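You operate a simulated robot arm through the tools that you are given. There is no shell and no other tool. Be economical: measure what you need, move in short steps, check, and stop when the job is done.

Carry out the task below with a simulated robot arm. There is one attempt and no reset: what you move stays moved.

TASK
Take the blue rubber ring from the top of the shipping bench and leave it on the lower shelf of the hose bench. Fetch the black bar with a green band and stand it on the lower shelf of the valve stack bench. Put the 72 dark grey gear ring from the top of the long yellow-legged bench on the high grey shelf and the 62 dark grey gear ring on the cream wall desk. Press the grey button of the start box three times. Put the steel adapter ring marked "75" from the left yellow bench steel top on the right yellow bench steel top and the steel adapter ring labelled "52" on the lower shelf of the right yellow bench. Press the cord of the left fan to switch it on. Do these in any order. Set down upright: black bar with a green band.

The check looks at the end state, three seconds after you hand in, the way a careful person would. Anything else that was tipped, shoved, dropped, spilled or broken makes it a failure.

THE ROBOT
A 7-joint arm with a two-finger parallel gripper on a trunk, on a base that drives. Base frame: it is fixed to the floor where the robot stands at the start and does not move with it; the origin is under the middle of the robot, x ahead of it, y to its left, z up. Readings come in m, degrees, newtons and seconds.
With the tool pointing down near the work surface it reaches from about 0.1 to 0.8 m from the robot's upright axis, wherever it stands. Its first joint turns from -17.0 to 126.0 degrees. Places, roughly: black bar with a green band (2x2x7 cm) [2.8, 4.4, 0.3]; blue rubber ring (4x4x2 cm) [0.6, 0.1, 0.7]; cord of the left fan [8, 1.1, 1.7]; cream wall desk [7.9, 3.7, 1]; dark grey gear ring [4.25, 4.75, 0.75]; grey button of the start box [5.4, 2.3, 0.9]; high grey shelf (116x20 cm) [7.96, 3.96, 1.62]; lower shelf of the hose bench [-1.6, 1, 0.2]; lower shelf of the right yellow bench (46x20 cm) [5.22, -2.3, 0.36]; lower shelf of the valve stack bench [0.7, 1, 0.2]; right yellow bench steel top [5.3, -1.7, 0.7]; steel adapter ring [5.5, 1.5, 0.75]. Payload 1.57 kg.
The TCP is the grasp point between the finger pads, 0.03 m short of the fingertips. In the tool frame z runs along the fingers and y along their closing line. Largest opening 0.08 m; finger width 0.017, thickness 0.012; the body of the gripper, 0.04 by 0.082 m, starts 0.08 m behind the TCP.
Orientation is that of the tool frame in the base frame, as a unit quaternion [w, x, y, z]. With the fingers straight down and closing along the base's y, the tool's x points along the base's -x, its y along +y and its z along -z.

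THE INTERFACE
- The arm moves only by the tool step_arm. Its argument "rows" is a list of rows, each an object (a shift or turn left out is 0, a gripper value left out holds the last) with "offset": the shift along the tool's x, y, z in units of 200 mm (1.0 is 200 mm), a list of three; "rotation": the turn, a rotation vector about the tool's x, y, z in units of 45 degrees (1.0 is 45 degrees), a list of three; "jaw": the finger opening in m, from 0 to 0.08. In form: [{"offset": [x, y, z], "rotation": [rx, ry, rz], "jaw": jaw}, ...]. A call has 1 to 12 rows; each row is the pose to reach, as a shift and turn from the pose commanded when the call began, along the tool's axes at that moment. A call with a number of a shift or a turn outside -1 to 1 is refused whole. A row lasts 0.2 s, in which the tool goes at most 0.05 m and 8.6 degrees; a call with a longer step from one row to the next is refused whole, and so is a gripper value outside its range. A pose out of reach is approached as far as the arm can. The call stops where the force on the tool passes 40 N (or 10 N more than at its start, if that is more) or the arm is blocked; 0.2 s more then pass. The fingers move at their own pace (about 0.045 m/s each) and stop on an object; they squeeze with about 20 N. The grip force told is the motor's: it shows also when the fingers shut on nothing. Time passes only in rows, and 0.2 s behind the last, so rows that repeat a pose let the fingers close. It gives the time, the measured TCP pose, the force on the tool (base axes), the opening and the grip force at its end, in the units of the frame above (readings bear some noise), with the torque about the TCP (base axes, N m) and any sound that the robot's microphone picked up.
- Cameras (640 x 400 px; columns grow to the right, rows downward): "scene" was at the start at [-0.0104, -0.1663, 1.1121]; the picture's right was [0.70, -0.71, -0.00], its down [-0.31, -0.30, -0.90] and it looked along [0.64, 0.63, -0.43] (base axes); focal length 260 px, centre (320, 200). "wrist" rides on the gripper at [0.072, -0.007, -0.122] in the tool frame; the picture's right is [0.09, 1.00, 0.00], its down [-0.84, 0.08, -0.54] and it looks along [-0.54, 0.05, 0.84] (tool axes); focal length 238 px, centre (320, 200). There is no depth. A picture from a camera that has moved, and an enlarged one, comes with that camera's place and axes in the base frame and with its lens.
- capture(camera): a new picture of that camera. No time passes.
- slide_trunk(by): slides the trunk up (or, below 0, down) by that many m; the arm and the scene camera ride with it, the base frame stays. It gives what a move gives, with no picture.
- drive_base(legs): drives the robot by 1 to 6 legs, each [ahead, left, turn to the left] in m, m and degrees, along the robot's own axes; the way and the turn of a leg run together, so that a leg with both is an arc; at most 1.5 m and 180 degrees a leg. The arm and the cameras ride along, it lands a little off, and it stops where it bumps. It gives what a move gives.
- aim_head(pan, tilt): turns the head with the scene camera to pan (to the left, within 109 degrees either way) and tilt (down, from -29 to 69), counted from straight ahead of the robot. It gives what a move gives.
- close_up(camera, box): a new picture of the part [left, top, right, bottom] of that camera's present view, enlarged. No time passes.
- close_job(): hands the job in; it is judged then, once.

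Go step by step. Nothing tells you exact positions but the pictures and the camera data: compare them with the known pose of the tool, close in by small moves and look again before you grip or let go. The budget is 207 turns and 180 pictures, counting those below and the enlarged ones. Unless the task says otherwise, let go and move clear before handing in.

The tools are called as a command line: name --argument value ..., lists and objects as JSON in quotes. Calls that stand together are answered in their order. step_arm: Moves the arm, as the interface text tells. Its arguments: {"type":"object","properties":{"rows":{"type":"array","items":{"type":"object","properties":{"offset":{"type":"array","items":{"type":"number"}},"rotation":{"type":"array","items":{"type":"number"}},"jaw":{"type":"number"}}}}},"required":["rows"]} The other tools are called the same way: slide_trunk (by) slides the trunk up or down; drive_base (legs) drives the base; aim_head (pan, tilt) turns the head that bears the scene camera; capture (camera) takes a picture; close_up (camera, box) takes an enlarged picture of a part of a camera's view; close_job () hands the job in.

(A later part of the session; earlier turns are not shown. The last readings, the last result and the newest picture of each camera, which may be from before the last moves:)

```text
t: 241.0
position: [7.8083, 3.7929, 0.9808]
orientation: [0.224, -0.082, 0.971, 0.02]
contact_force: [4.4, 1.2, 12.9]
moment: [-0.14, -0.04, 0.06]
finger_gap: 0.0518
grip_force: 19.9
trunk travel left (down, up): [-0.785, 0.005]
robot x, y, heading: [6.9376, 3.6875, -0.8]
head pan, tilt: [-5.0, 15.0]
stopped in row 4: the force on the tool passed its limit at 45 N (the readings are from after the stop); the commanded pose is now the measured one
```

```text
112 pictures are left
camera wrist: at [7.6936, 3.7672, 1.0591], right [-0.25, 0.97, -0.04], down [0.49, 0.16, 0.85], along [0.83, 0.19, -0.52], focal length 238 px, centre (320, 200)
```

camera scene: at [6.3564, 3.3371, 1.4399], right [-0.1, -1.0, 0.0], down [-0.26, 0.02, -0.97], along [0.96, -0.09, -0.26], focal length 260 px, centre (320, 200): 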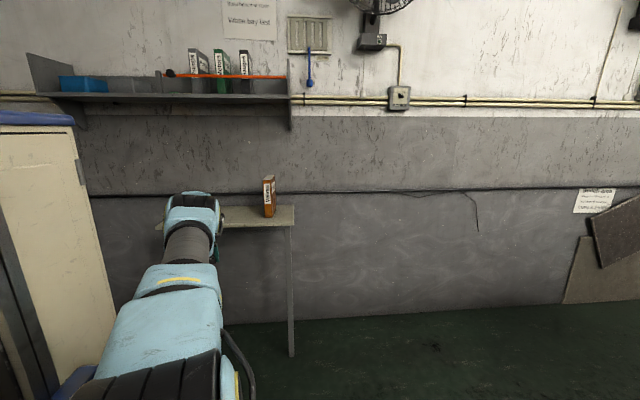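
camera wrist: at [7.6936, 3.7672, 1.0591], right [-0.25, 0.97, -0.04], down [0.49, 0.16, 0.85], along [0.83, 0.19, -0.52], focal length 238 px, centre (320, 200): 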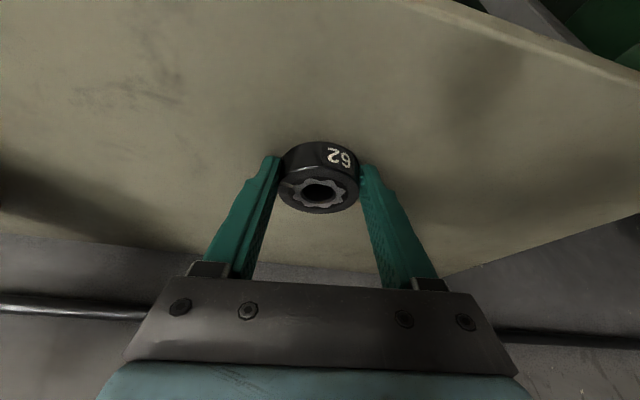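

Contact with the desk. I ease up, release and retract.

step_arm --rows '[{"offset": [-0.002, 0, -0.006]}, {"offset": [-0.002, 0, -0.006], "jaw": 0.06}, {"offset": [-0.002, 0, -0.006], "jaw": 0.075}, {"offset": [-0.002, 0, -0.006], "jaw": 0.075}, {"offset": [-0.002, 0, -0.15]}, {"offset": [-0.002, 0, -0.35]}, {"offset": [-0.002, 0, -0.55]}, {"offset": [-0.002, 0, -0.75]}]'

capture --camera "wrist"

aim_head --pan -30 --tilt 5

capture --camera "scene"

aim_head --pan 10 --tilt 0

capture --camera "scene"

```text
t: 242.8
position: [7.744, 3.7827, 1.1132]
orientation: [0.221, -0.082, 0.972, 0.018]
contact_force: [-0.2, 0.4, -0.4]
moment: [0.01, -0.02, 0.0]
finger_gap: 0.0748
grip_force: 0.1
trunk travel left (down, up): [-0.785, 0.005]
robot x, y, heading: [6.9365, 3.686, -0.7]
head pan, tilt: [-5.0, 15.0]
```

```text
111 pictures are left
camera wrist: at [7.6295, 3.7561, 1.1929], right [-0.25, 0.97, -0.04], down [0.5, 0.16, 0.85], along [0.83, 0.19, -0.53], focal length 238 px, centre (320, 200)
```

wrist: 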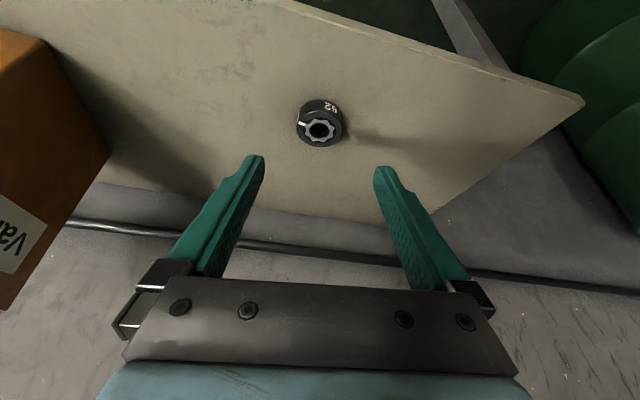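

```text
t: 243.7
position: [7.7444, 3.7823, 1.1127]
orientation: [0.221, -0.082, 0.972, 0.018]
contact_force: [1.3, 0.4, 0.6]
moment: [0.01, 0.02, -0.02]
finger_gap: 0.0748
grip_force: 0.0
trunk travel left (down, up): [-0.785, 0.005]
robot x, y, heading: [6.9396, 3.6909, -0.6]
head pan, tilt: [-30.0, 5.0]
```

```text
110 pictures are left
camera scene: at [6.9356, 3.4142, 1.4561], right [-0.51, -0.86, 0.0], down [-0.08, 0.04, -1.0], along [0.86, -0.51, -0.09], focal length 260 px, centre (320, 200)
```

scene: 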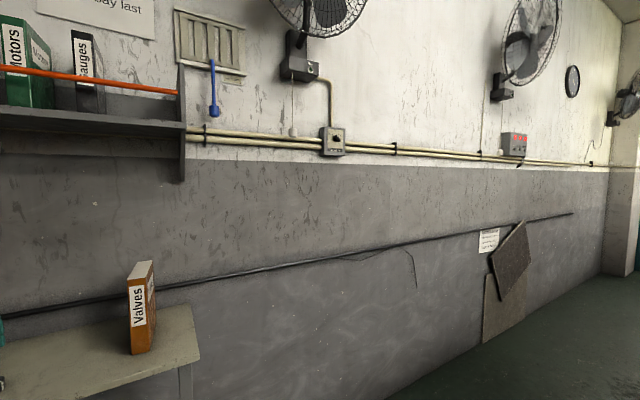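

```text
t: 244.7
position: [7.7452, 3.7826, 1.1143]
orientation: [0.22, -0.082, 0.972, 0.019]
contact_force: [-0.1, 1.3, -0.2]
moment: [0.0, 0.02, 0.0]
finger_gap: 0.0749
grip_force: 0.0
trunk travel left (down, up): [-0.785, 0.005]
robot x, y, heading: [6.9347, 3.6864, -0.5]
head pan, tilt: [10.0, 0.0]
```

```text
109 pictures are left
camera scene: at [6.9455, 3.4754, 1.464], right [0.16, -0.99, 0.0], down [0.0, 0.0, -1.0], along [0.99, 0.16, 0.0], focal length 260 px, centre (320, 200)
```

scene: 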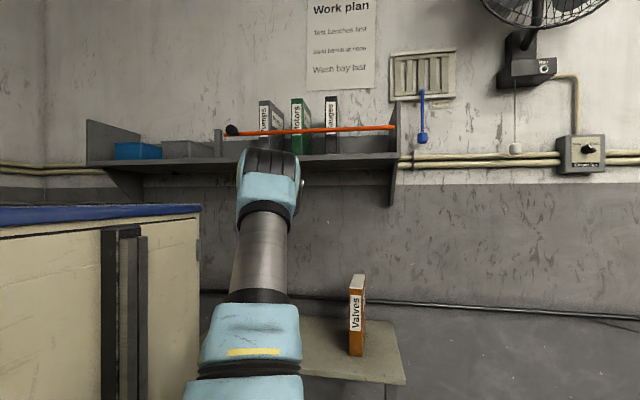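

Ring 62 sits on the desk. I zoom on the high shelf and the fan cords.

close_up --camera "scene" --box '[80, 80, 420, 210]'

close_up --camera "scene" --box '[380, 30, 620, 180]'

```text
1.88 times, centred on (250, 145) of scene
camera zoom: at [6.9455, 3.4754, 1.464], right [0.16, -0.99, 0.0], down [0.0, 0.0, -1.0], along [0.99, 0.16, 0.0], focal length 490 px, centre (452, 304)
```

zoom: 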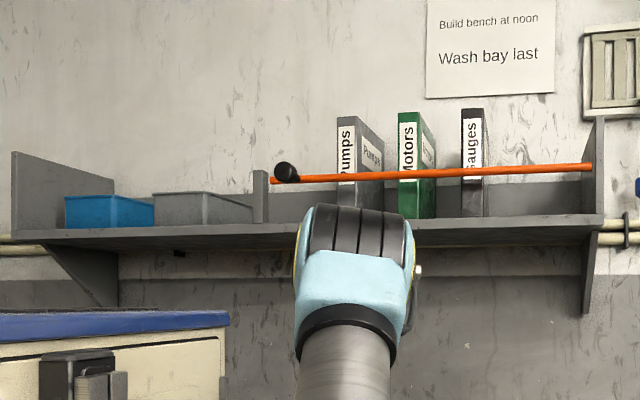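

```text
2.67 times, centred on (500, 105) of scene
camera zoom: at [6.9455, 3.4754, 1.464], right [0.16, -0.99, 0.0], down [0.0, 0.0, -1.0], along [0.99, 0.16, 0.0], focal length 694 px, centre (-160, 453)
```

zoom: 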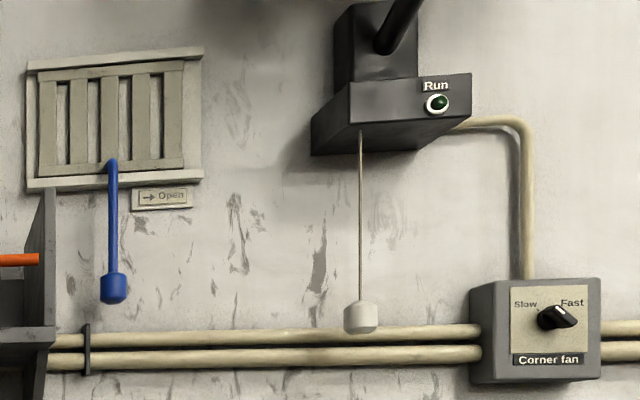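

The first fan is the "Corner fan", so the left fan is the next one, matching y≈1.1. The high shelf has an orange bar across its front about 8 cm above the board, so ring 72 will go in under it with a level tool; I test whether the arm reaches that height, backing off first.

drive_base --legs '[[-0.5, 0, 0]]'

step_arm --rows '[{"rotation": [0, -0.19, 0], "offset": [0, 0, -0.15]}, {"rotation": [0, -0.38, 0], "offset": [-0.05, 0, -0.3]}, {"rotation": [0, -0.57, 0], "offset": [-0.1, 0, -0.5]}, {"rotation": [0, -0.76, 0], "offset": [-0.15, 0, -0.7]}, {"rotation": [0, -0.95, 0], "offset": [-0.2, 0, -0.9]}]'

```text
t: 247.7
position: [7.2439, 3.787, 1.1147]
orientation: [0.221, -0.079, 0.972, 0.018]
contact_force: [-0.2, -0.2, -0.6]
moment: [0.01, 0.0, 0.06]
finger_gap: 0.0749
grip_force: 0.0
trunk travel left (down, up): [-0.785, 0.005]
robot x, y, heading: [6.4408, 3.6951, -0.8]
head pan, tilt: [10.0, 0.0]
```

```text
t: 248.9
position: [7.2023, 3.7811, 1.2934]
orientation: [0.561, -0.069, 0.824, 0.047]
contact_force: [0.5, 0.7, 0.7]
moment: [-0.01, 0.02, -0.02]
finger_gap: 0.0751
grip_force: 0.1
trunk travel left (down, up): [-0.785, 0.005]
robot x, y, heading: [6.4398, 3.6964, -0.8]
head pan, tilt: [10.0, 0.0]
```

step_arm --rows '[{"rotation": [0, -0.16, 0], "offset": [-0.2, 0, -0.08]}, {"rotation": [0, -0.32, 0], "offset": [-0.4, 0, -0.16]}, {"rotation": [0, -0.48, 0], "offset": [-0.6, 0, -0.24]}, {"rotation": [0, -0.48, 0], "offset": [-0.8, 0, -0.32]}, {"rotation": [0, -0.48, 0], "offset": [-1.0, 0, -0.4]}]'

```text
t: 250.1
position: [7.2031, 3.7792, 1.5092]
orientation: [0.705, -0.058, 0.705, 0.058]
contact_force: [0.0, 0.3, -0.6]
moment: [0.02, -0.02, 0.02]
finger_gap: 0.0753
grip_force: 0.1
trunk travel left (down, up): [-0.785, 0.005]
robot x, y, heading: [6.439, 3.6976, -1.0]
head pan, tilt: [10.0, 0.0]
```

step_arm --rows '[{"offset": [-0.22, 0, 0]}, {"offset": [-0.44, 0, 0]}, {"offset": [-0.68, 0, 0]}]'

capture --camera "wrist"

capture --camera "scene"

```text
t: 250.9
position: [7.2025, 3.7809, 1.6469]
orientation: [0.705, -0.058, 0.705, 0.058]
contact_force: [0.4, -0.6, -0.1]
moment: [0.01, -0.01, -0.02]
finger_gap: 0.0752
grip_force: 0.1
trunk travel left (down, up): [-0.785, 0.005]
robot x, y, heading: [6.4403, 3.6943, -1.4]
head pan, tilt: [10.0, 0.0]
```

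```text
106 pictures are left
camera wrist: at [7.0835, 3.7541, 1.5744], right [-0.16, 0.98, -0.09], down [-0.55, -0.01, 0.84], along [0.82, 0.19, 0.54], focal length 238 px, centre (320, 200)
```

wrist: 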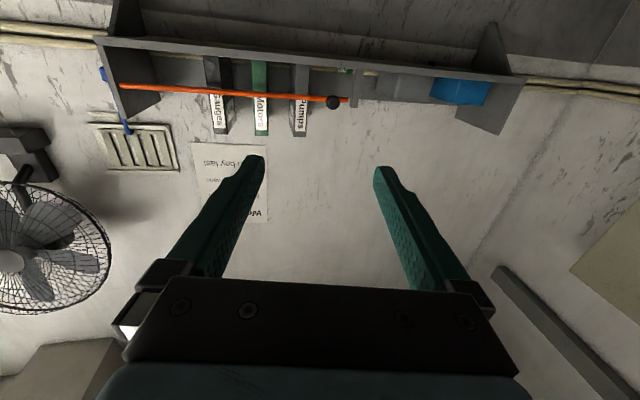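

```text
105 pictures are left
camera scene: at [6.4451, 3.4827, 1.464], right [0.16, -0.99, 0.0], down [0.0, 0.0, -1.0], along [0.99, 0.16, 0.0], focal length 260 px, centre (320, 200)
```

scene: 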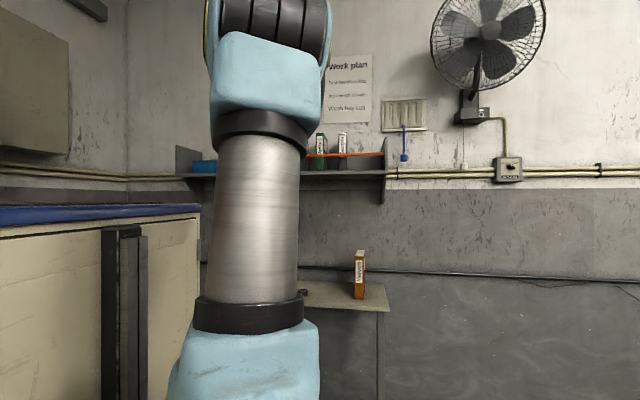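

The arm reaches shelf height with a level tool. While the gripper is empty I check the way to the left fan's cord.

drive_base --legs '[[0.3, -0.4, 0]]'

aim_head --pan -55 --tilt 20

capture --camera "scene"

aim_head --pan -95 --tilt 30

capture --camera "scene"

```text
t: 253.8
position: [7.4936, 3.3756, 1.645]
orientation: [0.705, -0.059, 0.704, 0.058]
contact_force: [0.2, -1.3, 0.2]
moment: [0.02, -0.03, 0.0]
finger_gap: 0.0748
grip_force: 0.1
trunk travel left (down, up): [-0.785, 0.005]
robot x, y, heading: [6.7293, 3.2913, -0.6]
head pan, tilt: [10.0, 0.0]
```

```text
t: 255.2
position: [7.4938, 3.3762, 1.6451]
orientation: [0.705, -0.058, 0.705, 0.058]
contact_force: [-0.5, -0.1, 0.2]
moment: [0.01, 0.01, 0.0]
finger_gap: 0.0752
grip_force: 0.0
trunk travel left (down, up): [-0.785, 0.005]
robot x, y, heading: [6.7297, 3.2912, -0.9]
head pan, tilt: [-55.0, 20.0]
```

```text
104 pictures are left
camera scene: at [6.6997, 2.9855, 1.4318], right [-0.83, -0.56, 0.0], down [-0.19, 0.28, -0.94], along [0.53, -0.78, -0.34], focal length 260 px, centre (320, 200)
```

scene: 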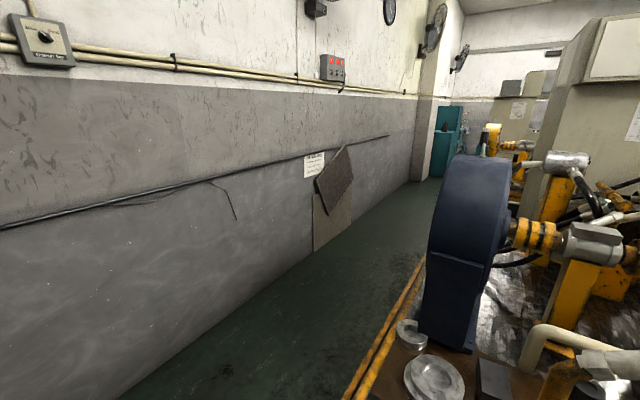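

```text
t: 256.2
position: [7.4933, 3.3762, 1.6456]
orientation: [0.705, -0.059, 0.705, 0.059]
contact_force: [0.2, 0.0, -0.6]
moment: [-0.02, 0.01, 0.01]
finger_gap: 0.0751
grip_force: 0.0
trunk travel left (down, up): [-0.785, 0.005]
robot x, y, heading: [6.7295, 3.2921, -1.0]
head pan, tilt: [-95.0, 30.0]
```

```text
103 pictures are left
camera scene: at [6.6382, 2.9726, 1.4157], right [-0.99, 0.1, 0.0], down [0.05, 0.5, -0.87], along [-0.09, -0.86, -0.5], focal length 260 px, centre (320, 200)
```

scene: 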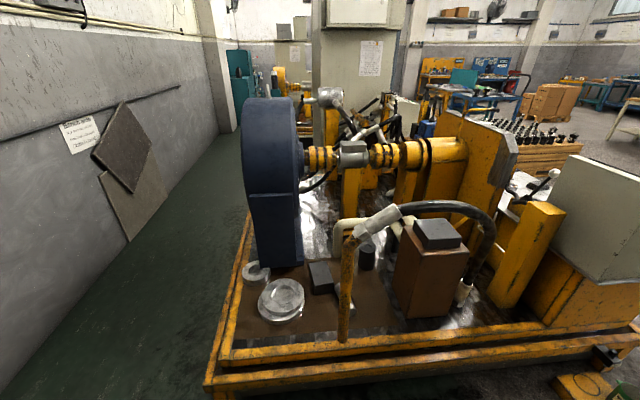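

The green corridor between the machine (x≤7.08) and wall (x≈8.05) is about 0.97 m wide, and the robot about 0.6–0.7 m. I turn to face -y and enter it carefully.

drive_base --legs '[[0, 0, -89.2], [0.42, 0, 0], [0, 0.8, 0]]'

aim_head --pan 15 --tilt 10

capture --camera "scene"

capture --camera "wrist"

```text
t: 266.5
position: [7.6156, 2.0993, 1.6451]
orientation: [0.541, 0.457, 0.541, -0.454]
contact_force: [0.3, 0.4, 0.2]
moment: [0.03, 0.01, 0.0]
finger_gap: 0.0752
grip_force: 0.1
trunk travel left (down, up): [-0.785, 0.005]
robot x, y, heading: [7.5254, 2.8665, -90.6]
head pan, tilt: [-95.0, 30.0]
```

```text
t: 268.4
position: [7.6164, 2.0997, 1.6456]
orientation: [0.541, 0.455, 0.541, -0.455]
contact_force: [0.1, -0.6, 0.2]
moment: [-0.03, 0.01, 0.0]
finger_gap: 0.0749
grip_force: 0.1
trunk travel left (down, up): [-0.785, 0.005]
robot x, y, heading: [7.5253, 2.8627, -90.3]
head pan, tilt: [15.0, 10.0]
```

```text
102 pictures are left
camera scene: at [7.3216, 2.8555, 1.448], right [-0.97, -0.25, 0.0], down [-0.04, 0.17, -0.98], along [0.25, -0.95, -0.17], focal length 260 px, centre (320, 200)
```

scene: 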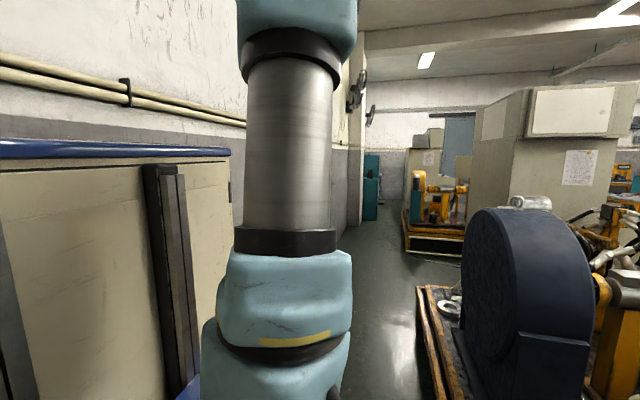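

```text
101 pictures are left
camera wrist: at [7.5892, 2.2188, 1.5739], right [0.98, 0.17, -0.09], down [-0.02, 0.55, 0.84], along [0.19, -0.82, 0.54], focal length 238 px, centre (320, 200)
```

wrist: 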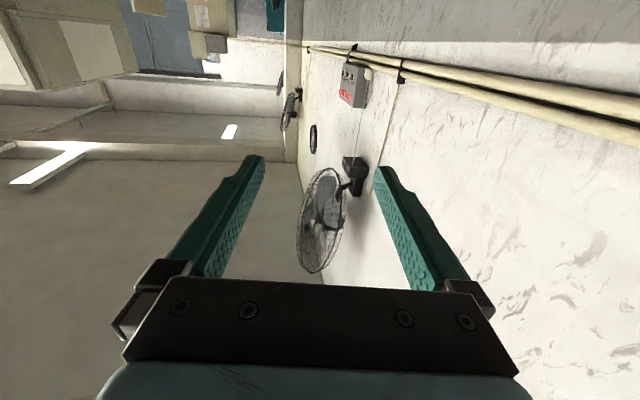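

I see the fan and its pull cord with a bell on the wall. I look closer and drive on.

close_up --camera "wrist" --box '[300, 30, 420, 210]'

drive_base --legs '[[0.6, 0.0, 0]]'

capture --camera "wrist"

```text
2.22 times, centred on (360, 120) of wrist
camera zoom: at [7.5892, 2.2188, 1.5739], right [0.98, 0.17, -0.09], down [-0.02, 0.55, 0.84], along [0.19, -0.82, 0.54], focal length 530 px, centre (231, 378)
```

zoom: 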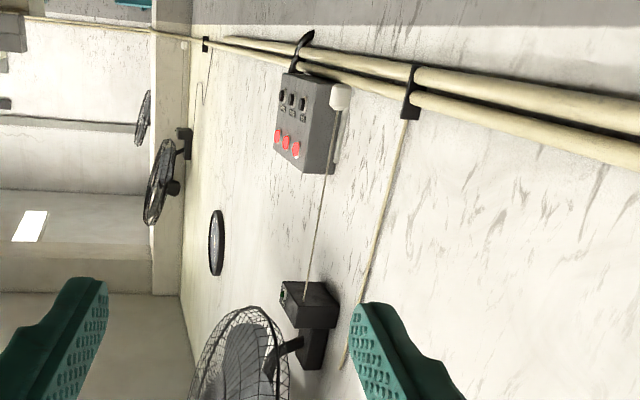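

```text
t: 271.8
position: [7.6072, 1.5056, 1.6452]
orientation: [0.54, 0.456, 0.54, -0.456]
contact_force: [0.5, -0.1, -0.1]
moment: [0.01, 0.0, 0.02]
finger_gap: 0.0751
grip_force: 0.1
trunk travel left (down, up): [-0.785, 0.005]
robot x, y, heading: [7.5258, 2.2675, -90.9]
head pan, tilt: [15.0, 10.0]
```

```text
99 pictures are left
camera wrist: at [7.581, 1.6241, 1.5739], right [0.98, 0.17, -0.09], down [-0.01, 0.55, 0.84], along [0.19, -0.82, 0.54], focal length 238 px, centre (320, 200)
```

wrist: 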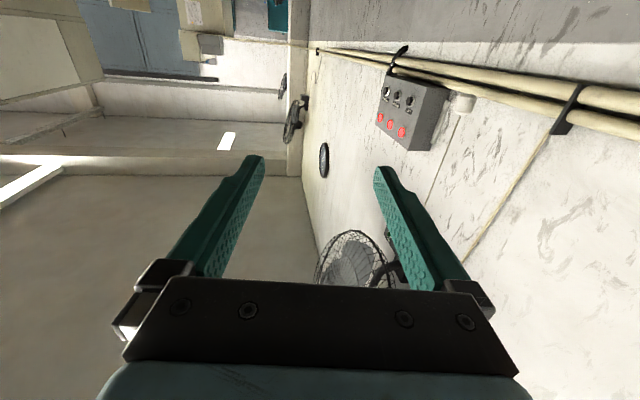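

The bell hangs at about [8.00, 1.114, 1.65], just beside the red-light control box. I drive on until it is ahead-left of the arm, then close the jaw partly and swing the tool.

drive_base --legs '[[0.52, 0.02, 0]]'

step_arm --rows '[{"offset": [0, 0, -0.2], "jaw": 0.03}, {"offset": [0, 0, -0.4]}, {"rotation": [0.18, 0, 0], "offset": [0, 0, -0.5]}, {"rotation": [0.36, 0, 0], "offset": [0, 0, -0.5]}, {"rotation": [0.54, 0, 0], "offset": [0, 0, -0.5]}]'

```text
t: 274.8
position: [7.6217, 0.9848, 1.6457]
orientation: [0.54, 0.457, 0.54, -0.456]
contact_force: [0.3, -0.4, -0.3]
moment: [0.0, 0.0, 0.02]
finger_gap: 0.0753
grip_force: 0.2
trunk travel left (down, up): [-0.785, 0.005]
robot x, y, heading: [7.5384, 1.7485, -90.7]
head pan, tilt: [15.0, 10.0]
```

```text
t: 276.0
position: [7.6053, 1.083, 1.6455]
orientation: [-0.432, -0.56, -0.432, 0.56]
contact_force: [0.3, 0.7, -1.2]
moment: [0.02, -0.01, 0.04]
finger_gap: 0.03
grip_force: 0.0
trunk travel left (down, up): [-0.785, 0.005]
robot x, y, heading: [7.5356, 1.7442, -90.4]
head pan, tilt: [15.0, 10.0]
```

Wrong sense; I rotate the other way toward the wall.

step_arm --rows '[{"rotation": [-0.18, 0, 0]}, {"rotation": [-0.36, 0, 0]}, {"rotation": [-0.54, 0, 0]}, {"rotation": [-0.72, 0, 0]}, {"rotation": [-0.9, 0, 0]}, {"rotation": [-1.0, 0, 0]}]'

step_arm --rows '[{"rotation": [-0.18, 0, 0]}, {"rotation": [-0.35, 0, 0]}]'

capture --camera "wrist"

```text
t: 277.4
position: [7.6047, 1.0834, 1.6455]
orientation: [0.613, 0.351, 0.614, -0.352]
contact_force: [0.8, -0.1, -0.4]
moment: [-0.02, 0.0, -0.04]
finger_gap: 0.03
grip_force: 0.0
trunk travel left (down, up): [-0.785, 0.005]
robot x, y, heading: [7.5355, 1.7494, -90.6]
head pan, tilt: [15.0, 10.0]
```

```text
t: 278.0
position: [7.6061, 1.0837, 1.6448]
orientation: [0.657, 0.263, 0.656, -0.263]
contact_force: [0.3, 0.9, -0.7]
moment: [0.03, 0.04, -0.01]
finger_gap: 0.0299
grip_force: 0.1
trunk travel left (down, up): [-0.785, 0.005]
robot x, y, heading: [7.5339, 1.7461, -90.8]
head pan, tilt: [15.0, 10.0]
```

```text
98 pictures are left
camera wrist: at [7.5141, 1.1639, 1.574], right [0.69, 0.72, -0.09], down [-0.34, 0.43, 0.84], along [0.64, -0.54, 0.54], focal length 238 px, centre (320, 200)
```

wrist: 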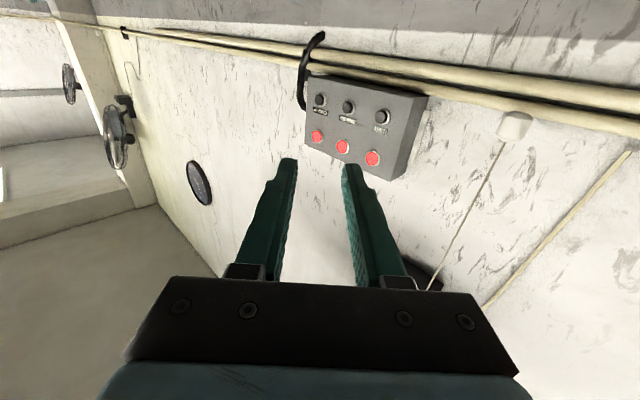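

The bell stands free, 14 cm from the box, at about [8.0, 1.13, 1.645]. I open the jaw, turn a bit more toward the wall and approach.

step_arm --rows '[{"rotation": [-0.14, 0, 0], "offset": [0, 0.16, 0.12], "jaw": 0.075}, {"rotation": [-0.28, 0, 0], "offset": [0, 0.32, 0.24]}, {"rotation": [-0.42, 0, 0], "offset": [0, 0.48, 0.36]}, {"rotation": [-0.55, 0, 0], "offset": [0, 0.64, 0.48]}, {"rotation": [-0.55, 0, 0], "offset": [0, 0.8, 0.6]}, {"rotation": [-0.55, 0, 0], "offset": [0, 0.95, 0.71]}]'

capture --camera "wrist"

```text
t: 279.4
position: [7.8404, 1.1221, 1.6467]
orientation: [0.697, 0.118, 0.697, -0.118]
contact_force: [-0.4, 0.2, -0.6]
moment: [-0.02, -0.01, -0.02]
finger_gap: 0.075
grip_force: 0.0
trunk travel left (down, up): [-0.785, 0.005]
robot x, y, heading: [7.5341, 1.746, -90.6]
head pan, tilt: [15.0, 10.0]
```

```text
97 pictures are left
camera wrist: at [7.7231, 1.1557, 1.5746], right [0.33, 0.94, -0.09], down [-0.49, 0.25, 0.84], along [0.81, -0.23, 0.54], focal length 238 px, centre (320, 200)
```

wrist: 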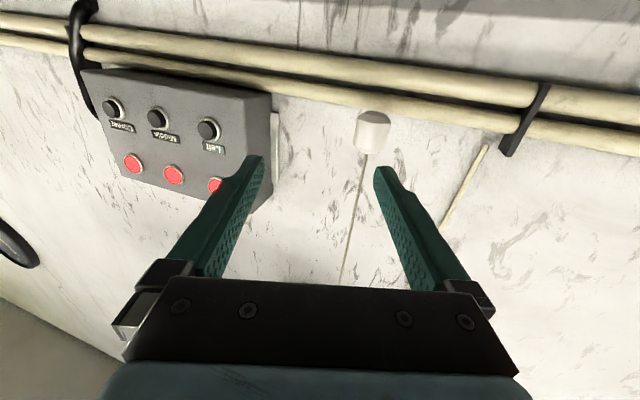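

Everything lines up with the bell. The box lights (Left, Middle, Corner) are all red and should tell me the result. I straddle the bell.

step_arm --rows '[{"offset": [0, 0.2, 0.1]}, {"offset": [0, 0.28, 0.3]}, {"offset": [0, 0.28, 0.48]}, {"offset": [0, 0.28, 0.62]}]'

capture --camera "wrist"

```text
t: 280.4
position: [7.9747, 1.135, 1.6471]
orientation: [0.698, 0.118, 0.697, -0.117]
contact_force: [-0.7, 0.8, -0.1]
moment: [-0.04, 0.05, -0.06]
finger_gap: 0.075
grip_force: 0.0
trunk travel left (down, up): [-0.785, 0.005]
robot x, y, heading: [7.5351, 1.7482, -90.7]
head pan, tilt: [15.0, 10.0]
```

```text
96 pictures are left
camera wrist: at [7.8581, 1.169, 1.5756], right [0.33, 0.94, -0.09], down [-0.49, 0.25, 0.84], along [0.81, -0.23, 0.54], focal length 238 px, centre (320, 200)
```

wrist: 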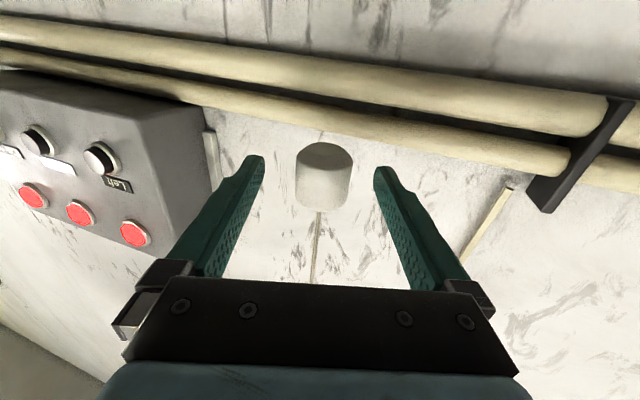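

The bell is between the fingers. I close, pull down gently, and return.

step_arm --rows '[{"jaw": 0.02}, {"jaw": 0.02}, {"jaw": 0.02}, {"jaw": 0.02}, {"offset": [0.05, 0, 0]}, {"offset": [0.1, 0, 0]}, {"offset": [0.15, 0, 0]}, {"offset": [0.15, 0, 0]}]'

capture --camera "wrist"

```text
t: 282.2
position: [7.9776, 1.1364, 1.6196]
orientation: [0.699, 0.116, 0.696, -0.118]
contact_force: [15.2, 1.4, 23.8]
moment: [-0.25, -1.13, 0.53]
finger_gap: 0.0356
grip_force: 43.0
trunk travel left (down, up): [-0.785, 0.005]
robot x, y, heading: [7.5304, 1.7483, -90.7]
head pan, tilt: [15.0, 10.0]
```

```text
95 pictures are left
camera wrist: at [7.8594, 1.1705, 1.5476], right [0.33, 0.94, -0.09], down [-0.49, 0.25, 0.83], along [0.81, -0.23, 0.54], focal length 238 px, centre (320, 200)
```

wrist: 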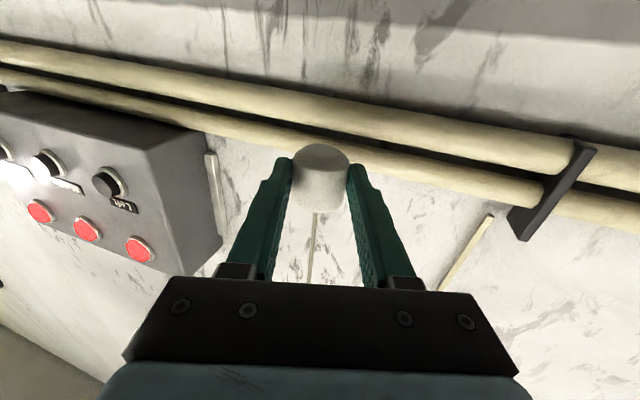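

No sound yet; the cord resists with about 24 N. I pull slightly further.

step_arm --rows '[{"offset": [0.025, 0, -0.02]}, {"offset": [0.05, 0, -0.04]}, {"offset": [0.075, 0, -0.06]}, {"offset": [0.1, 0, -0.06]}]'

capture --camera "wrist"

```text
t: 283.2
position: [7.9613, 1.1347, 1.592]
orientation: [0.696, 0.12, 0.698, -0.119]
contact_force: [-0.5, 0.3, 0.8]
moment: [-0.01, 0.07, -0.06]
finger_gap: 0.02
grip_force: 0.0
trunk travel left (down, up): [-0.785, 0.005]
robot x, y, heading: [7.5339, 1.7474, -90.7]
head pan, tilt: [15.0, 10.0]
```

```text
94 pictures are left
camera wrist: at [7.8446, 1.1701, 1.5214], right [0.33, 0.94, -0.09], down [-0.48, 0.25, 0.84], along [0.81, -0.23, 0.54], focal length 238 px, centre (320, 200)
```

wrist: 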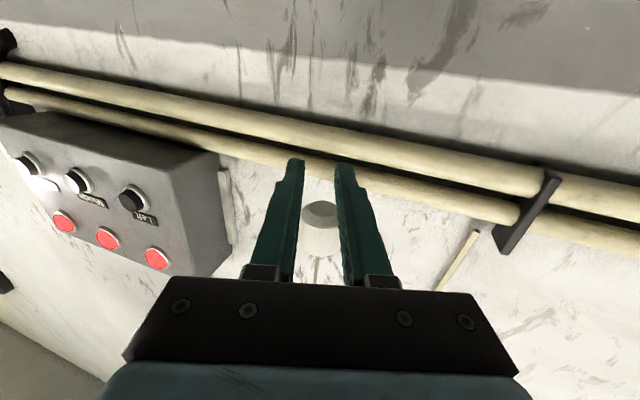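

The bell slipped off; I retreat a little to see the fan and its lamp.

step_arm --rows '[{"offset": [0, 0, -0.22]}, {"offset": [0, 0, -0.44]}, {"offset": [0, -0.2, -0.6]}, {"offset": [0, -0.4, -0.7], "rotation": [0, 0, 0]}, {"offset": [0, -0.4, -0.7], "rotation": [0, -0.18, 0]}, {"offset": [0, -0.4, -0.7], "rotation": [0, -0.36, 0]}]'

capture --camera "wrist"

```text
refused: row 3 steps farther than a row can; nothing moved
```

```text
93 pictures are left
camera wrist: at [7.8446, 1.1701, 1.5214], right [0.33, 0.94, -0.09], down [-0.48, 0.25, 0.84], along [0.81, -0.23, 0.54], focal length 238 px, centre (320, 200)
```

wrist: 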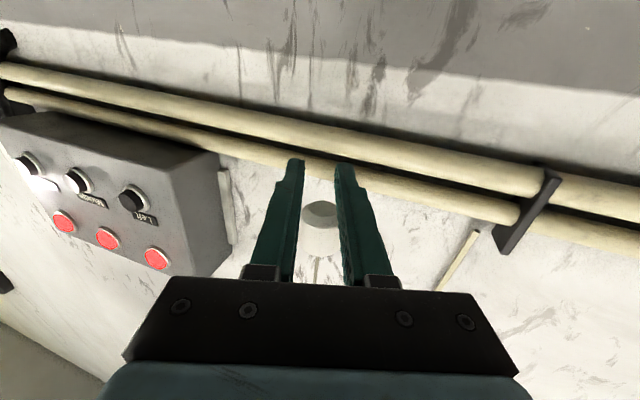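

step_arm --rows '[{"offset": [0, 0, -0.22]}, {"offset": [0, 0, -0.44]}, {"offset": [0, -0.15, -0.6]}, {"offset": [0, -0.3, -0.7]}, {"offset": [0, -0.4, -0.8], "rotation": [0, -0.18, 0]}, {"offset": [0, -0.4, -0.9], "rotation": [0, -0.36, 0]}]'

capture --camera "wrist"

```text
t: 284.6
position: [7.7666, 1.1207, 1.5952]
orientation: [0.79, 0.1, 0.59, -0.134]
contact_force: [0.6, -0.4, 0.4]
moment: [-0.03, -0.02, -0.03]
finger_gap: 0.02
grip_force: 0.0
trunk travel left (down, up): [-0.785, 0.005]
robot x, y, heading: [7.5317, 1.7509, -90.6]
head pan, tilt: [15.0, 10.0]
```

```text
92 pictures are left
camera wrist: at [7.6742, 1.1467, 1.492], right [0.35, 0.93, -0.09], down [-0.69, 0.32, 0.65], along [0.63, -0.17, 0.75], focal length 238 px, centre (320, 200)
```

wrist: 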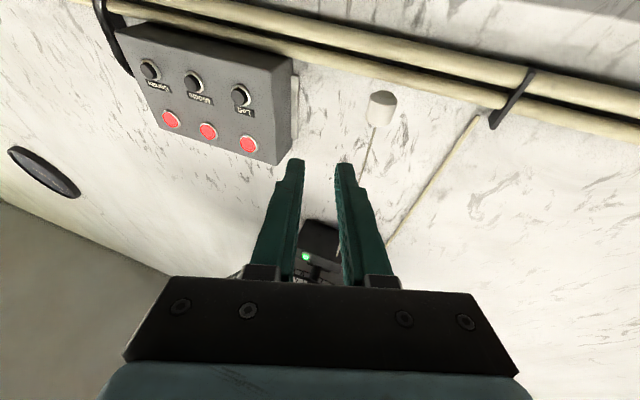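

A green lamp is lit on the fan box. I zoom to confirm.

close_up --camera "wrist" --box '[240, 200, 400, 300]'

```text
4.00 times, centred on (320, 250) of wrist
camera zoom: at [7.6742, 1.1467, 1.492], right [0.35, 0.93, -0.09], down [-0.69, 0.32, 0.65], along [0.63, -0.17, 0.75], focal length 953 px, centre (320, 0)
```

zoom: 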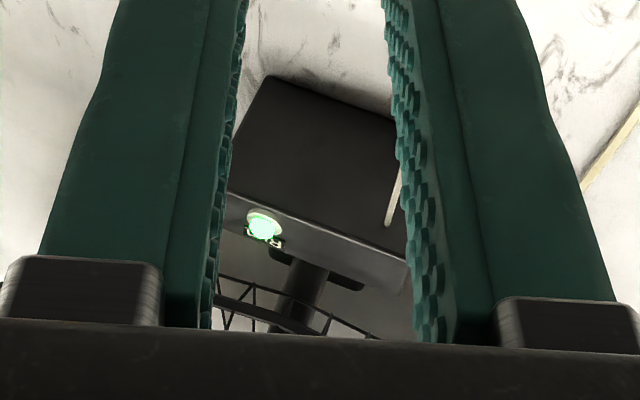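

The Run lamp is lit: the left fan is on. I leave the corridor backwards and go toward the start box.

drive_base --legs '[[-1.12, 0, 0], [0, -0.8, 0], [-0.3, -0.6, 0]]'

aim_head --pan -40 --tilt 25

capture --camera "scene"

```text
t: 297.5
position: [6.3805, 2.5757, 1.5944]
orientation: [0.788, 0.105, 0.591, -0.139]
contact_force: [0.2, -0.2, 0.5]
moment: [0.01, 0.01, -0.01]
finger_gap: 0.0201
grip_force: 0.0
trunk travel left (down, up): [-0.785, 0.005]
robot x, y, heading: [6.1581, 3.2067, -91.6]
head pan, tilt: [15.0, 10.0]
```

```text
t: 298.8
position: [6.3798, 2.5743, 1.5948]
orientation: [0.788, 0.105, 0.591, -0.139]
contact_force: [-0.8, -0.2, 0.0]
moment: [-0.03, 0.0, 0.03]
finger_gap: 0.02
grip_force: 0.1
trunk travel left (down, up): [-0.785, 0.005]
robot x, y, heading: [6.1554, 3.2077, -91.4]
head pan, tilt: [-40.0, 25.0]
```

```text
90 pictures are left
camera scene: at [5.8705, 3.2231, 1.4237], right [-0.75, 0.66, 0.0], down [0.28, 0.32, -0.91], along [-0.6, -0.68, -0.42], focal length 260 px, centre (320, 200)
```

scene: 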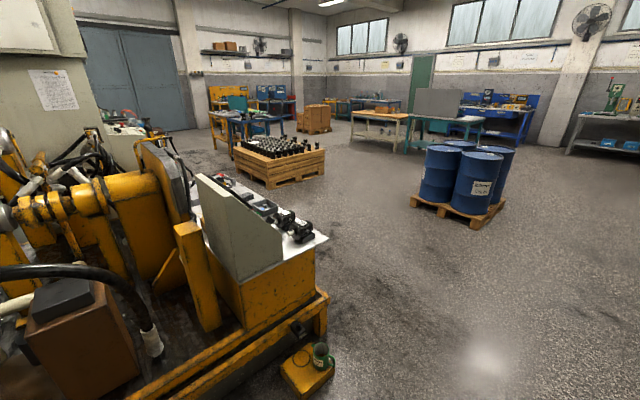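

The console's back faces me, so its buttons face -x. I go round to the west side.

drive_base --legs '[[0, -1.2, 0], [0, -0.5, 0], [0, 0, 91.5], [0, -0.7, 0]]'

aim_head --pan 0 --tilt 25

capture --camera "scene"

```text
t: 314.7
position: [5.095, 2.7837, 1.5954]
orientation: [0.649, -0.351, 0.487, 0.468]
contact_force: [-0.6, 0.1, 0.2]
moment: [-0.01, 0.04, 0.03]
finger_gap: 0.0198
grip_force: 0.1
trunk travel left (down, up): [-0.785, 0.005]
robot x, y, heading: [4.4678, 2.5444, 0.0]
head pan, tilt: [-40.0, 25.0]
```

```text
t: 315.7
position: [5.0962, 2.7835, 1.5946]
orientation: [0.648, -0.351, 0.487, 0.468]
contact_force: [0.4, 0.7, -0.4]
moment: [0.01, -0.02, -0.01]
finger_gap: 0.02
grip_force: 0.1
trunk travel left (down, up): [-0.785, 0.005]
robot x, y, heading: [4.4758, 2.545, 0.0]
head pan, tilt: [0.0, 25.0]
```

```text
89 pictures are left
camera scene: at [4.4859, 2.3142, 1.4237], right [0.0, -1.0, 0.0], down [-0.42, 0.0, -0.91], along [0.91, 0.0, -0.42], focal length 260 px, centre (320, 200)
```

scene: 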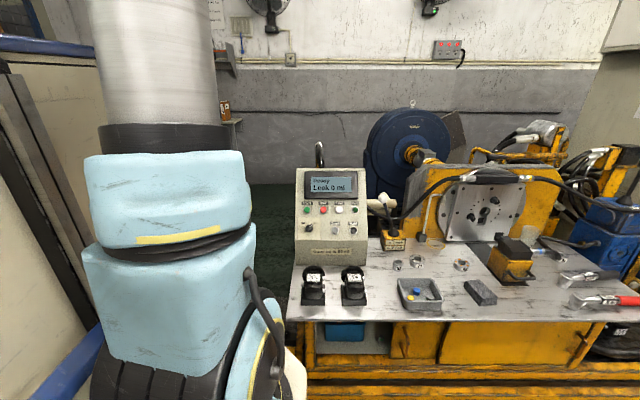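

close_up --camera "scene" --box '[285, 155, 375, 311]'

close_up --camera "scene" --box '[370, 225, 530, 325]'

```text
2.56 times, centred on (330, 233) of scene
camera zoom: at [4.4859, 2.3142, 1.4237], right [0.0, -1.0, 0.0], down [-0.42, 0.0, -0.91], along [0.91, 0.0, -0.42], focal length 667 px, centre (294, 115)
```

zoom: 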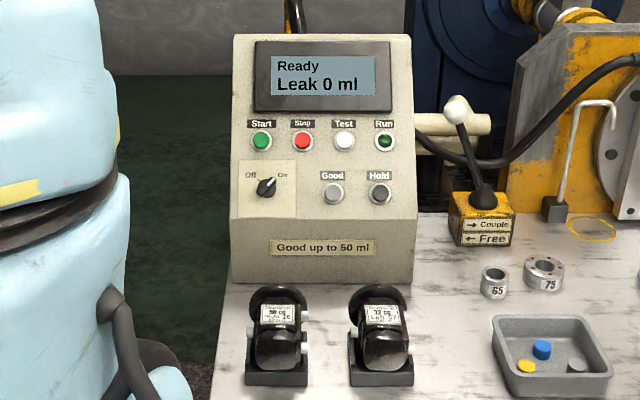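

```text
4.00 times, centred on (450, 275) of scene
camera zoom: at [4.4859, 2.3142, 1.4237], right [0.0, -1.0, 0.0], down [-0.42, 0.0, -0.91], along [0.91, 0.0, -0.42], focal length 1040 px, centre (-200, -100)
```

zoom: 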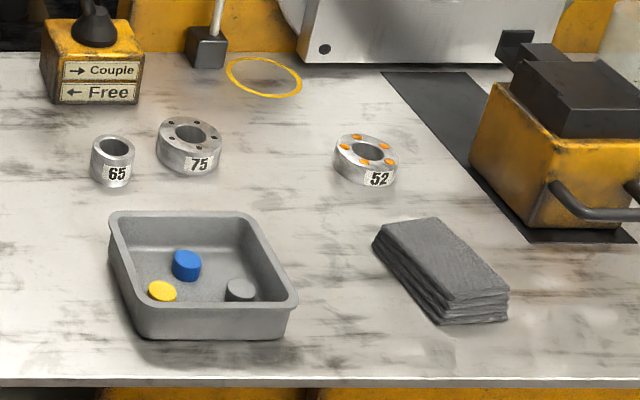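

close_up --camera "scene" --box '[300, 196, 350, 240]'

```text
9.09 times, centred on (325, 218) of scene
camera zoom: at [4.4859, 2.3142, 1.4237], right [0.0, -1.0, 0.0], down [-0.42, 0.0, -0.91], along [0.91, 0.0, -0.42], focal length 2364 px, centre (274, 36)
```

zoom: 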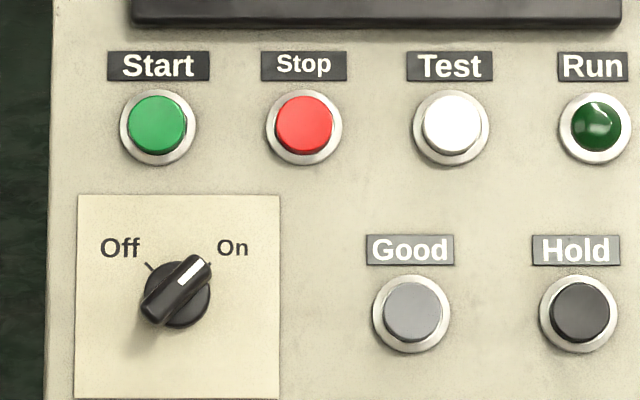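

"Good" is the grey button, at about [5.4, 2.25, 0.87]. I turn the tool to a 45° forward-down posture with the jaw closed.

step_arm --rows '[{"rotation": [0.134, 0.0975, 0.034], "jaw": 0.0}, {"rotation": [0.268, 0.195, 0.069]}, {"rotation": [0.402, 0.292, 0.103]}, {"rotation": [0.537, 0.39, 0.137]}, {"rotation": [0.671, 0.487, 0.172]}, {"rotation": [0.805, 0.585, 0.206]}]'

step_arm --rows '[{"rotation": [0.134, 0.0975, 0.034]}, {"rotation": [0.268, 0.195, 0.069]}, {"rotation": [0.402, 0.292, 0.103]}, {"rotation": [0.537, 0.39, 0.137]}, {"rotation": [0.671, 0.487, 0.172]}, {"rotation": [0.805, 0.585, 0.206]}]'

```text
t: 317.1
position: [5.0944, 2.7849, 1.5945]
orientation: [0.567, -0.206, 0.75, 0.273]
contact_force: [-0.3, -0.5, 0.2]
moment: [-0.02, -0.05, 0.01]
finger_gap: 0.0
grip_force: 19.7
out of reach, approached as far as the arm can: row 6
trunk travel left (down, up): [-0.785, 0.005]
robot x, y, heading: [4.472, 2.5435, 0.2]
head pan, tilt: [0.0, 25.0]
```

```text
t: 318.5
position: [5.143, 2.6082, 1.5609]
orientation: [0.407, -0.077, 0.908, 0.061]
contact_force: [-1.1, 0.7, 0.4]
moment: [-0.03, 0.01, -0.08]
finger_gap: 0.0
grip_force: 20.0
out of reach, approached as far as the arm can: row 2, 3, 4, 5, 6
trunk travel left (down, up): [-0.785, 0.005]
robot x, y, heading: [4.4698, 2.5386, 0.1]
head pan, tilt: [0.0, 25.0]
```

slide_trunk --by -0.4

drive_base --legs '[[0.07, -0.44, 0]]'

capture --camera "wrist"

```text
t: 322.4
position: [5.1459, 2.5743, 1.1647]
orientation: [0.406, -0.059, 0.908, 0.08]
contact_force: [0.3, -0.6, -0.7]
moment: [-0.01, 0.02, 0.0]
finger_gap: 0.0
grip_force: 20.0
trunk travel left (down, up): [-0.385, 0.405]
robot x, y, heading: [4.4736, 2.5398, -0.0]
head pan, tilt: [0.0, 25.0]
```

```text
t: 325.1
position: [5.2179, 2.1318, 1.1648]
orientation: [0.405, -0.063, 0.908, 0.081]
contact_force: [0.0, -0.6, -0.5]
moment: [0.0, 0.03, -0.03]
finger_gap: 0.0
grip_force: 20.5
trunk travel left (down, up): [-0.385, 0.405]
robot x, y, heading: [4.5412, 2.1009, 0.1]
head pan, tilt: [0.0, 25.0]
```

```text
85 pictures are left
camera wrist: at [5.0834, 2.0976, 1.1905], right [-0.24, 0.97, 0.03], down [0.15, 0.01, 0.99], along [0.96, 0.24, -0.14], focal length 238 px, centre (320, 200)
```

wrist: 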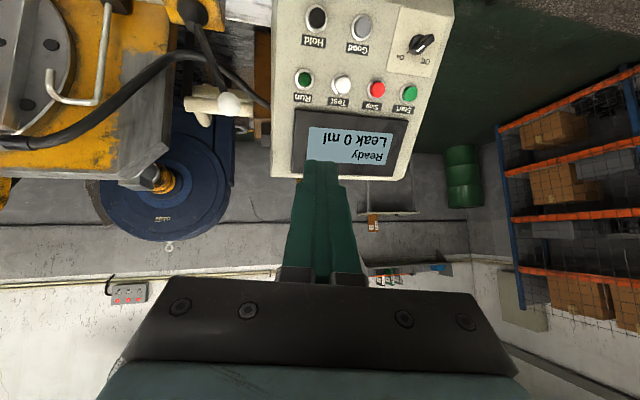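

The grey button is at about [5.398, 2.253, 0.863] on a face leaning back ~31°. I approach to a point just before it.

step_arm --rows '[{"offset": [0.07, 0.042, 0.186]}, {"offset": [0.14, 0.084, 0.372]}, {"offset": [0.21, 0.126, 0.558]}, {"offset": [0.28, 0.168, 0.744]}, {"offset": [0.35, 0.21, 0.93]}]'

capture --camera "wrist"

```text
t: 326.5
position: [5.2852, 2.1746, 1.0233]
orientation: [0.423, -0.05, 0.898, 0.115]
contact_force: [-0.3, 0.1, 0.1]
moment: [-0.05, -0.01, -0.01]
finger_gap: 0.0001
grip_force: 19.8
out of reach, approached as far as the arm can: row 4, 5
trunk travel left (down, up): [-0.385, 0.405]
robot x, y, heading: [4.5425, 2.0983, 0.3]
head pan, tilt: [0.0, 25.0]
stopped in row 5: the arm was blocked; the commanded pose is now the measured one
```

```text
84 pictures are left
camera wrist: at [5.1504, 2.1386, 1.0429], right [-0.24, 0.97, 0.09], down [0.11, -0.07, 0.99], along [0.96, 0.25, -0.09], focal length 238 px, centre (320, 200)
```

wrist: 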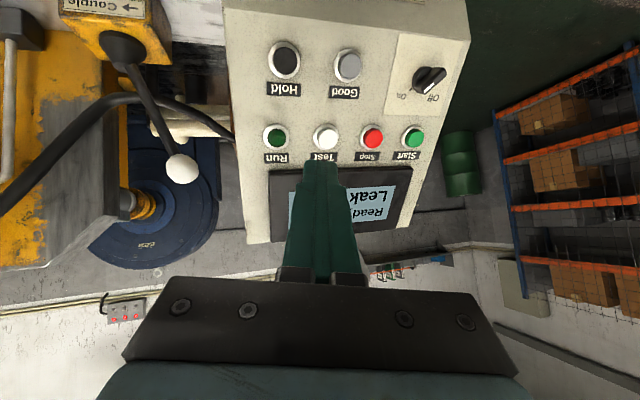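

The arm is near its limit straight ahead again; I shift the base right so the target lies to the left, then move the arm left.

drive_base --legs '[[-0.05, -0.22, 0]]'

step_arm --rows '[{"offset": [0, 0.22, 0]}, {"offset": [0, 0.44, 0]}, {"offset": [0, 0.66, 0]}, {"offset": [0, 0.88, 0]}, {"offset": [0, 1.0, 0]}]'

```text
t: 328.2
position: [5.2374, 1.955, 1.0231]
orientation: [0.421, -0.051, 0.898, 0.116]
contact_force: [0.2, -0.1, 0.0]
moment: [-0.01, 0.01, -0.01]
finger_gap: 0.0
grip_force: 20.1
trunk travel left (down, up): [-0.385, 0.405]
robot x, y, heading: [4.4941, 1.8766, -0.1]
head pan, tilt: [0.0, 25.0]
```

```text
t: 329.6
position: [5.2163, 1.9788, 1.0462]
orientation: [0.433, -0.023, 0.885, 0.171]
contact_force: [-1.5, 0.0, 0.0]
moment: [0.01, 0.04, 0.0]
finger_gap: 0.0001
grip_force: 19.8
out of reach, approached as far as the arm can: row 1, 2, 3, 4, 5
trunk travel left (down, up): [-0.385, 0.405]
robot x, y, heading: [4.4929, 1.8778, 0.1]
head pan, tilt: [0.0, 25.0]
stopped in row 5: the arm was blocked; the commanded pose is now the measured one
```

The arm seems wedged near a joint limit. I retract up and back toward a more natural pose.

step_arm --rows '[{"offset": [0.02, 0.06, -0.2]}, {"offset": [0.04, 0.12, -0.4]}, {"offset": [0.06, 0.2, -0.6]}, {"offset": [0.08, 0.28, -0.8]}, {"offset": [0.08, 0.4, -0.95]}, {"offset": [0.08, 0.6, -1.0]}, {"offset": [0.08, 0.8, -1.0]}]'

capture --camera "scene"

```text
t: 331.2
position: [5.1206, 1.9655, 1.1618]
orientation: [0.427, -0.054, 0.883, 0.186]
contact_force: [-0.3, 0.3, -0.6]
moment: [-0.03, 0.04, -0.01]
finger_gap: 0.0
grip_force: 19.7
out of reach, approached as far as the arm can: row 2, 3, 4, 5, 6, 7
trunk travel left (down, up): [-0.385, 0.405]
robot x, y, heading: [4.4942, 1.8806, 0.3]
head pan, tilt: [0.0, 25.0]
```

```text
83 pictures are left
camera scene: at [4.51, 1.6415, 1.0214], right [0.0, -1.0, -0.01], down [-0.42, 0.01, -0.91], along [0.91, 0.01, -0.42], focal length 260 px, centre (320, 200)
```

scene: 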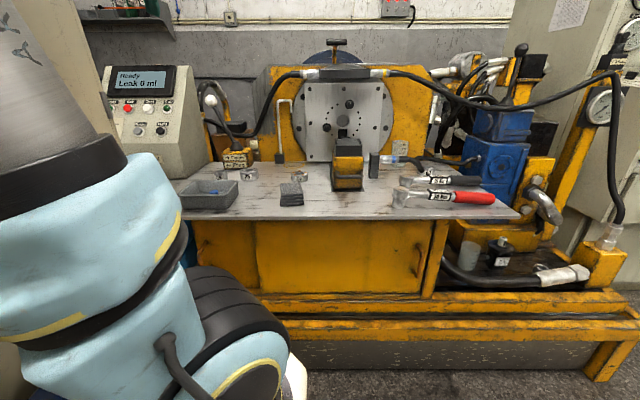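

The elbow has swung out sideways. I undo the last big rotation along its own path to get back to the good configuration.

step_arm --rows '[{"rotation": [-0.119, -0.088, -0.056], "offset": [-0.013, 0.15, 0.04]}, {"rotation": [-0.238, -0.176, -0.111], "offset": [-0.026, 0.3, 0.08]}, {"rotation": [-0.357, -0.264, -0.167], "offset": [-0.04, 0.45, 0.12]}, {"rotation": [-0.476, -0.352, -0.222], "offset": [-0.053, 0.6, 0.16]}, {"rotation": [-0.595, -0.44, -0.278], "offset": [-0.066, 0.76, 0.2]}]'

step_arm --rows '[{"rotation": [-0.119, -0.088, -0.056]}, {"rotation": [-0.238, -0.176, -0.111]}, {"rotation": [-0.357, -0.264, -0.167]}, {"rotation": [-0.476, -0.352, -0.222]}, {"rotation": [-0.595, -0.44, -0.278]}]'

```text
t: 332.6
position: [5.1574, 2.0785, 1.1902]
orientation: [0.578, -0.18, 0.728, 0.322]
contact_force: [0.6, -0.1, 0.2]
moment: [0.02, 0.0, -0.02]
finger_gap: 0.0
grip_force: 20.0
trunk travel left (down, up): [-0.385, 0.405]
robot x, y, heading: [4.4995, 1.8769, 0.1]
head pan, tilt: [0.0, 25.0]
stopped in row 5: the arm was blocked; the commanded pose is now the measured one
```

```text
t: 333.8
position: [5.1453, 2.0963, 1.1911]
orientation: [0.664, -0.338, 0.499, 0.444]
contact_force: [-0.1, -0.2, -0.4]
moment: [-0.01, 0.01, -0.04]
finger_gap: 0.0
grip_force: 20.4
trunk travel left (down, up): [-0.385, 0.405]
robot x, y, heading: [4.4935, 1.8774, 0.2]
head pan, tilt: [0.0, 25.0]
```

step_arm --rows '[{"rotation": [0, 0.18, 0]}, {"rotation": [0, 0.36, 0]}]'

step_arm --rows '[{"rotation": [0.18, 0, 0]}, {"rotation": [0.36, 0, 0]}, {"rotation": [0.54, 0, 0]}, {"rotation": [0.72, 0, 0]}, {"rotation": [0.9, 0, 0]}]'

step_arm --rows '[{"rotation": [0.18, 0, 0]}, {"rotation": [0.36, 0, 0]}]'

capture --camera "scene"

```text
t: 334.4
position: [5.1455, 2.0963, 1.1909]
orientation: [0.585, -0.398, 0.587, 0.393]
contact_force: [-0.3, 0.1, 0.0]
moment: [0.03, 0.02, 0.01]
finger_gap: 0.0
grip_force: 20.5
trunk travel left (down, up): [-0.385, 0.405]
robot x, y, heading: [4.4959, 1.8739, -0.0]
head pan, tilt: [0.0, 25.0]
```

```text
t: 335.7
position: [5.2035, 1.9731, 1.1865]
orientation: [0.692, -0.102, 0.706, 0.109]
contact_force: [-0.4, 0.1, 0.2]
moment: [0.04, 0.03, -0.02]
finger_gap: 0.0
grip_force: 20.2
trunk travel left (down, up): [-0.385, 0.405]
robot x, y, heading: [4.4985, 1.8792, 0.2]
head pan, tilt: [0.0, 25.0]
stopped in row 5: the arm was blocked; the commanded pose is now the measured one
```

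```text
t: 336.5
position: [5.2222, 1.8877, 1.1929]
orientation: [0.705, 0.029, 0.709, 0.015]
contact_force: [-0.4, 0.9, 0.4]
moment: [0.01, 0.01, -0.02]
finger_gap: 0.0
grip_force: 20.5
out of reach, approached as far as the arm can: row 2
trunk travel left (down, up): [-0.385, 0.405]
robot x, y, heading: [4.4927, 1.8769, 0.2]
head pan, tilt: [0.0, 25.0]
stopped in row 2: the arm was blocked; the commanded pose is now the measured one
```

```text
82 pictures are left
camera scene: at [4.5082, 1.6377, 1.0217], right [0.0, -1.0, -0.01], down [-0.42, 0.01, -0.91], along [0.91, 0.01, -0.42], focal length 260 px, centre (320, 200)
```

scene: 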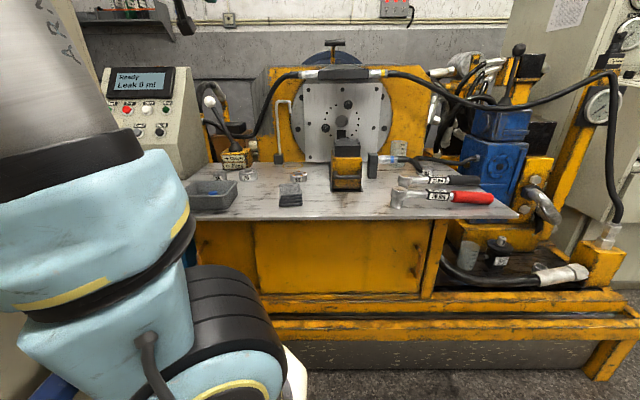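

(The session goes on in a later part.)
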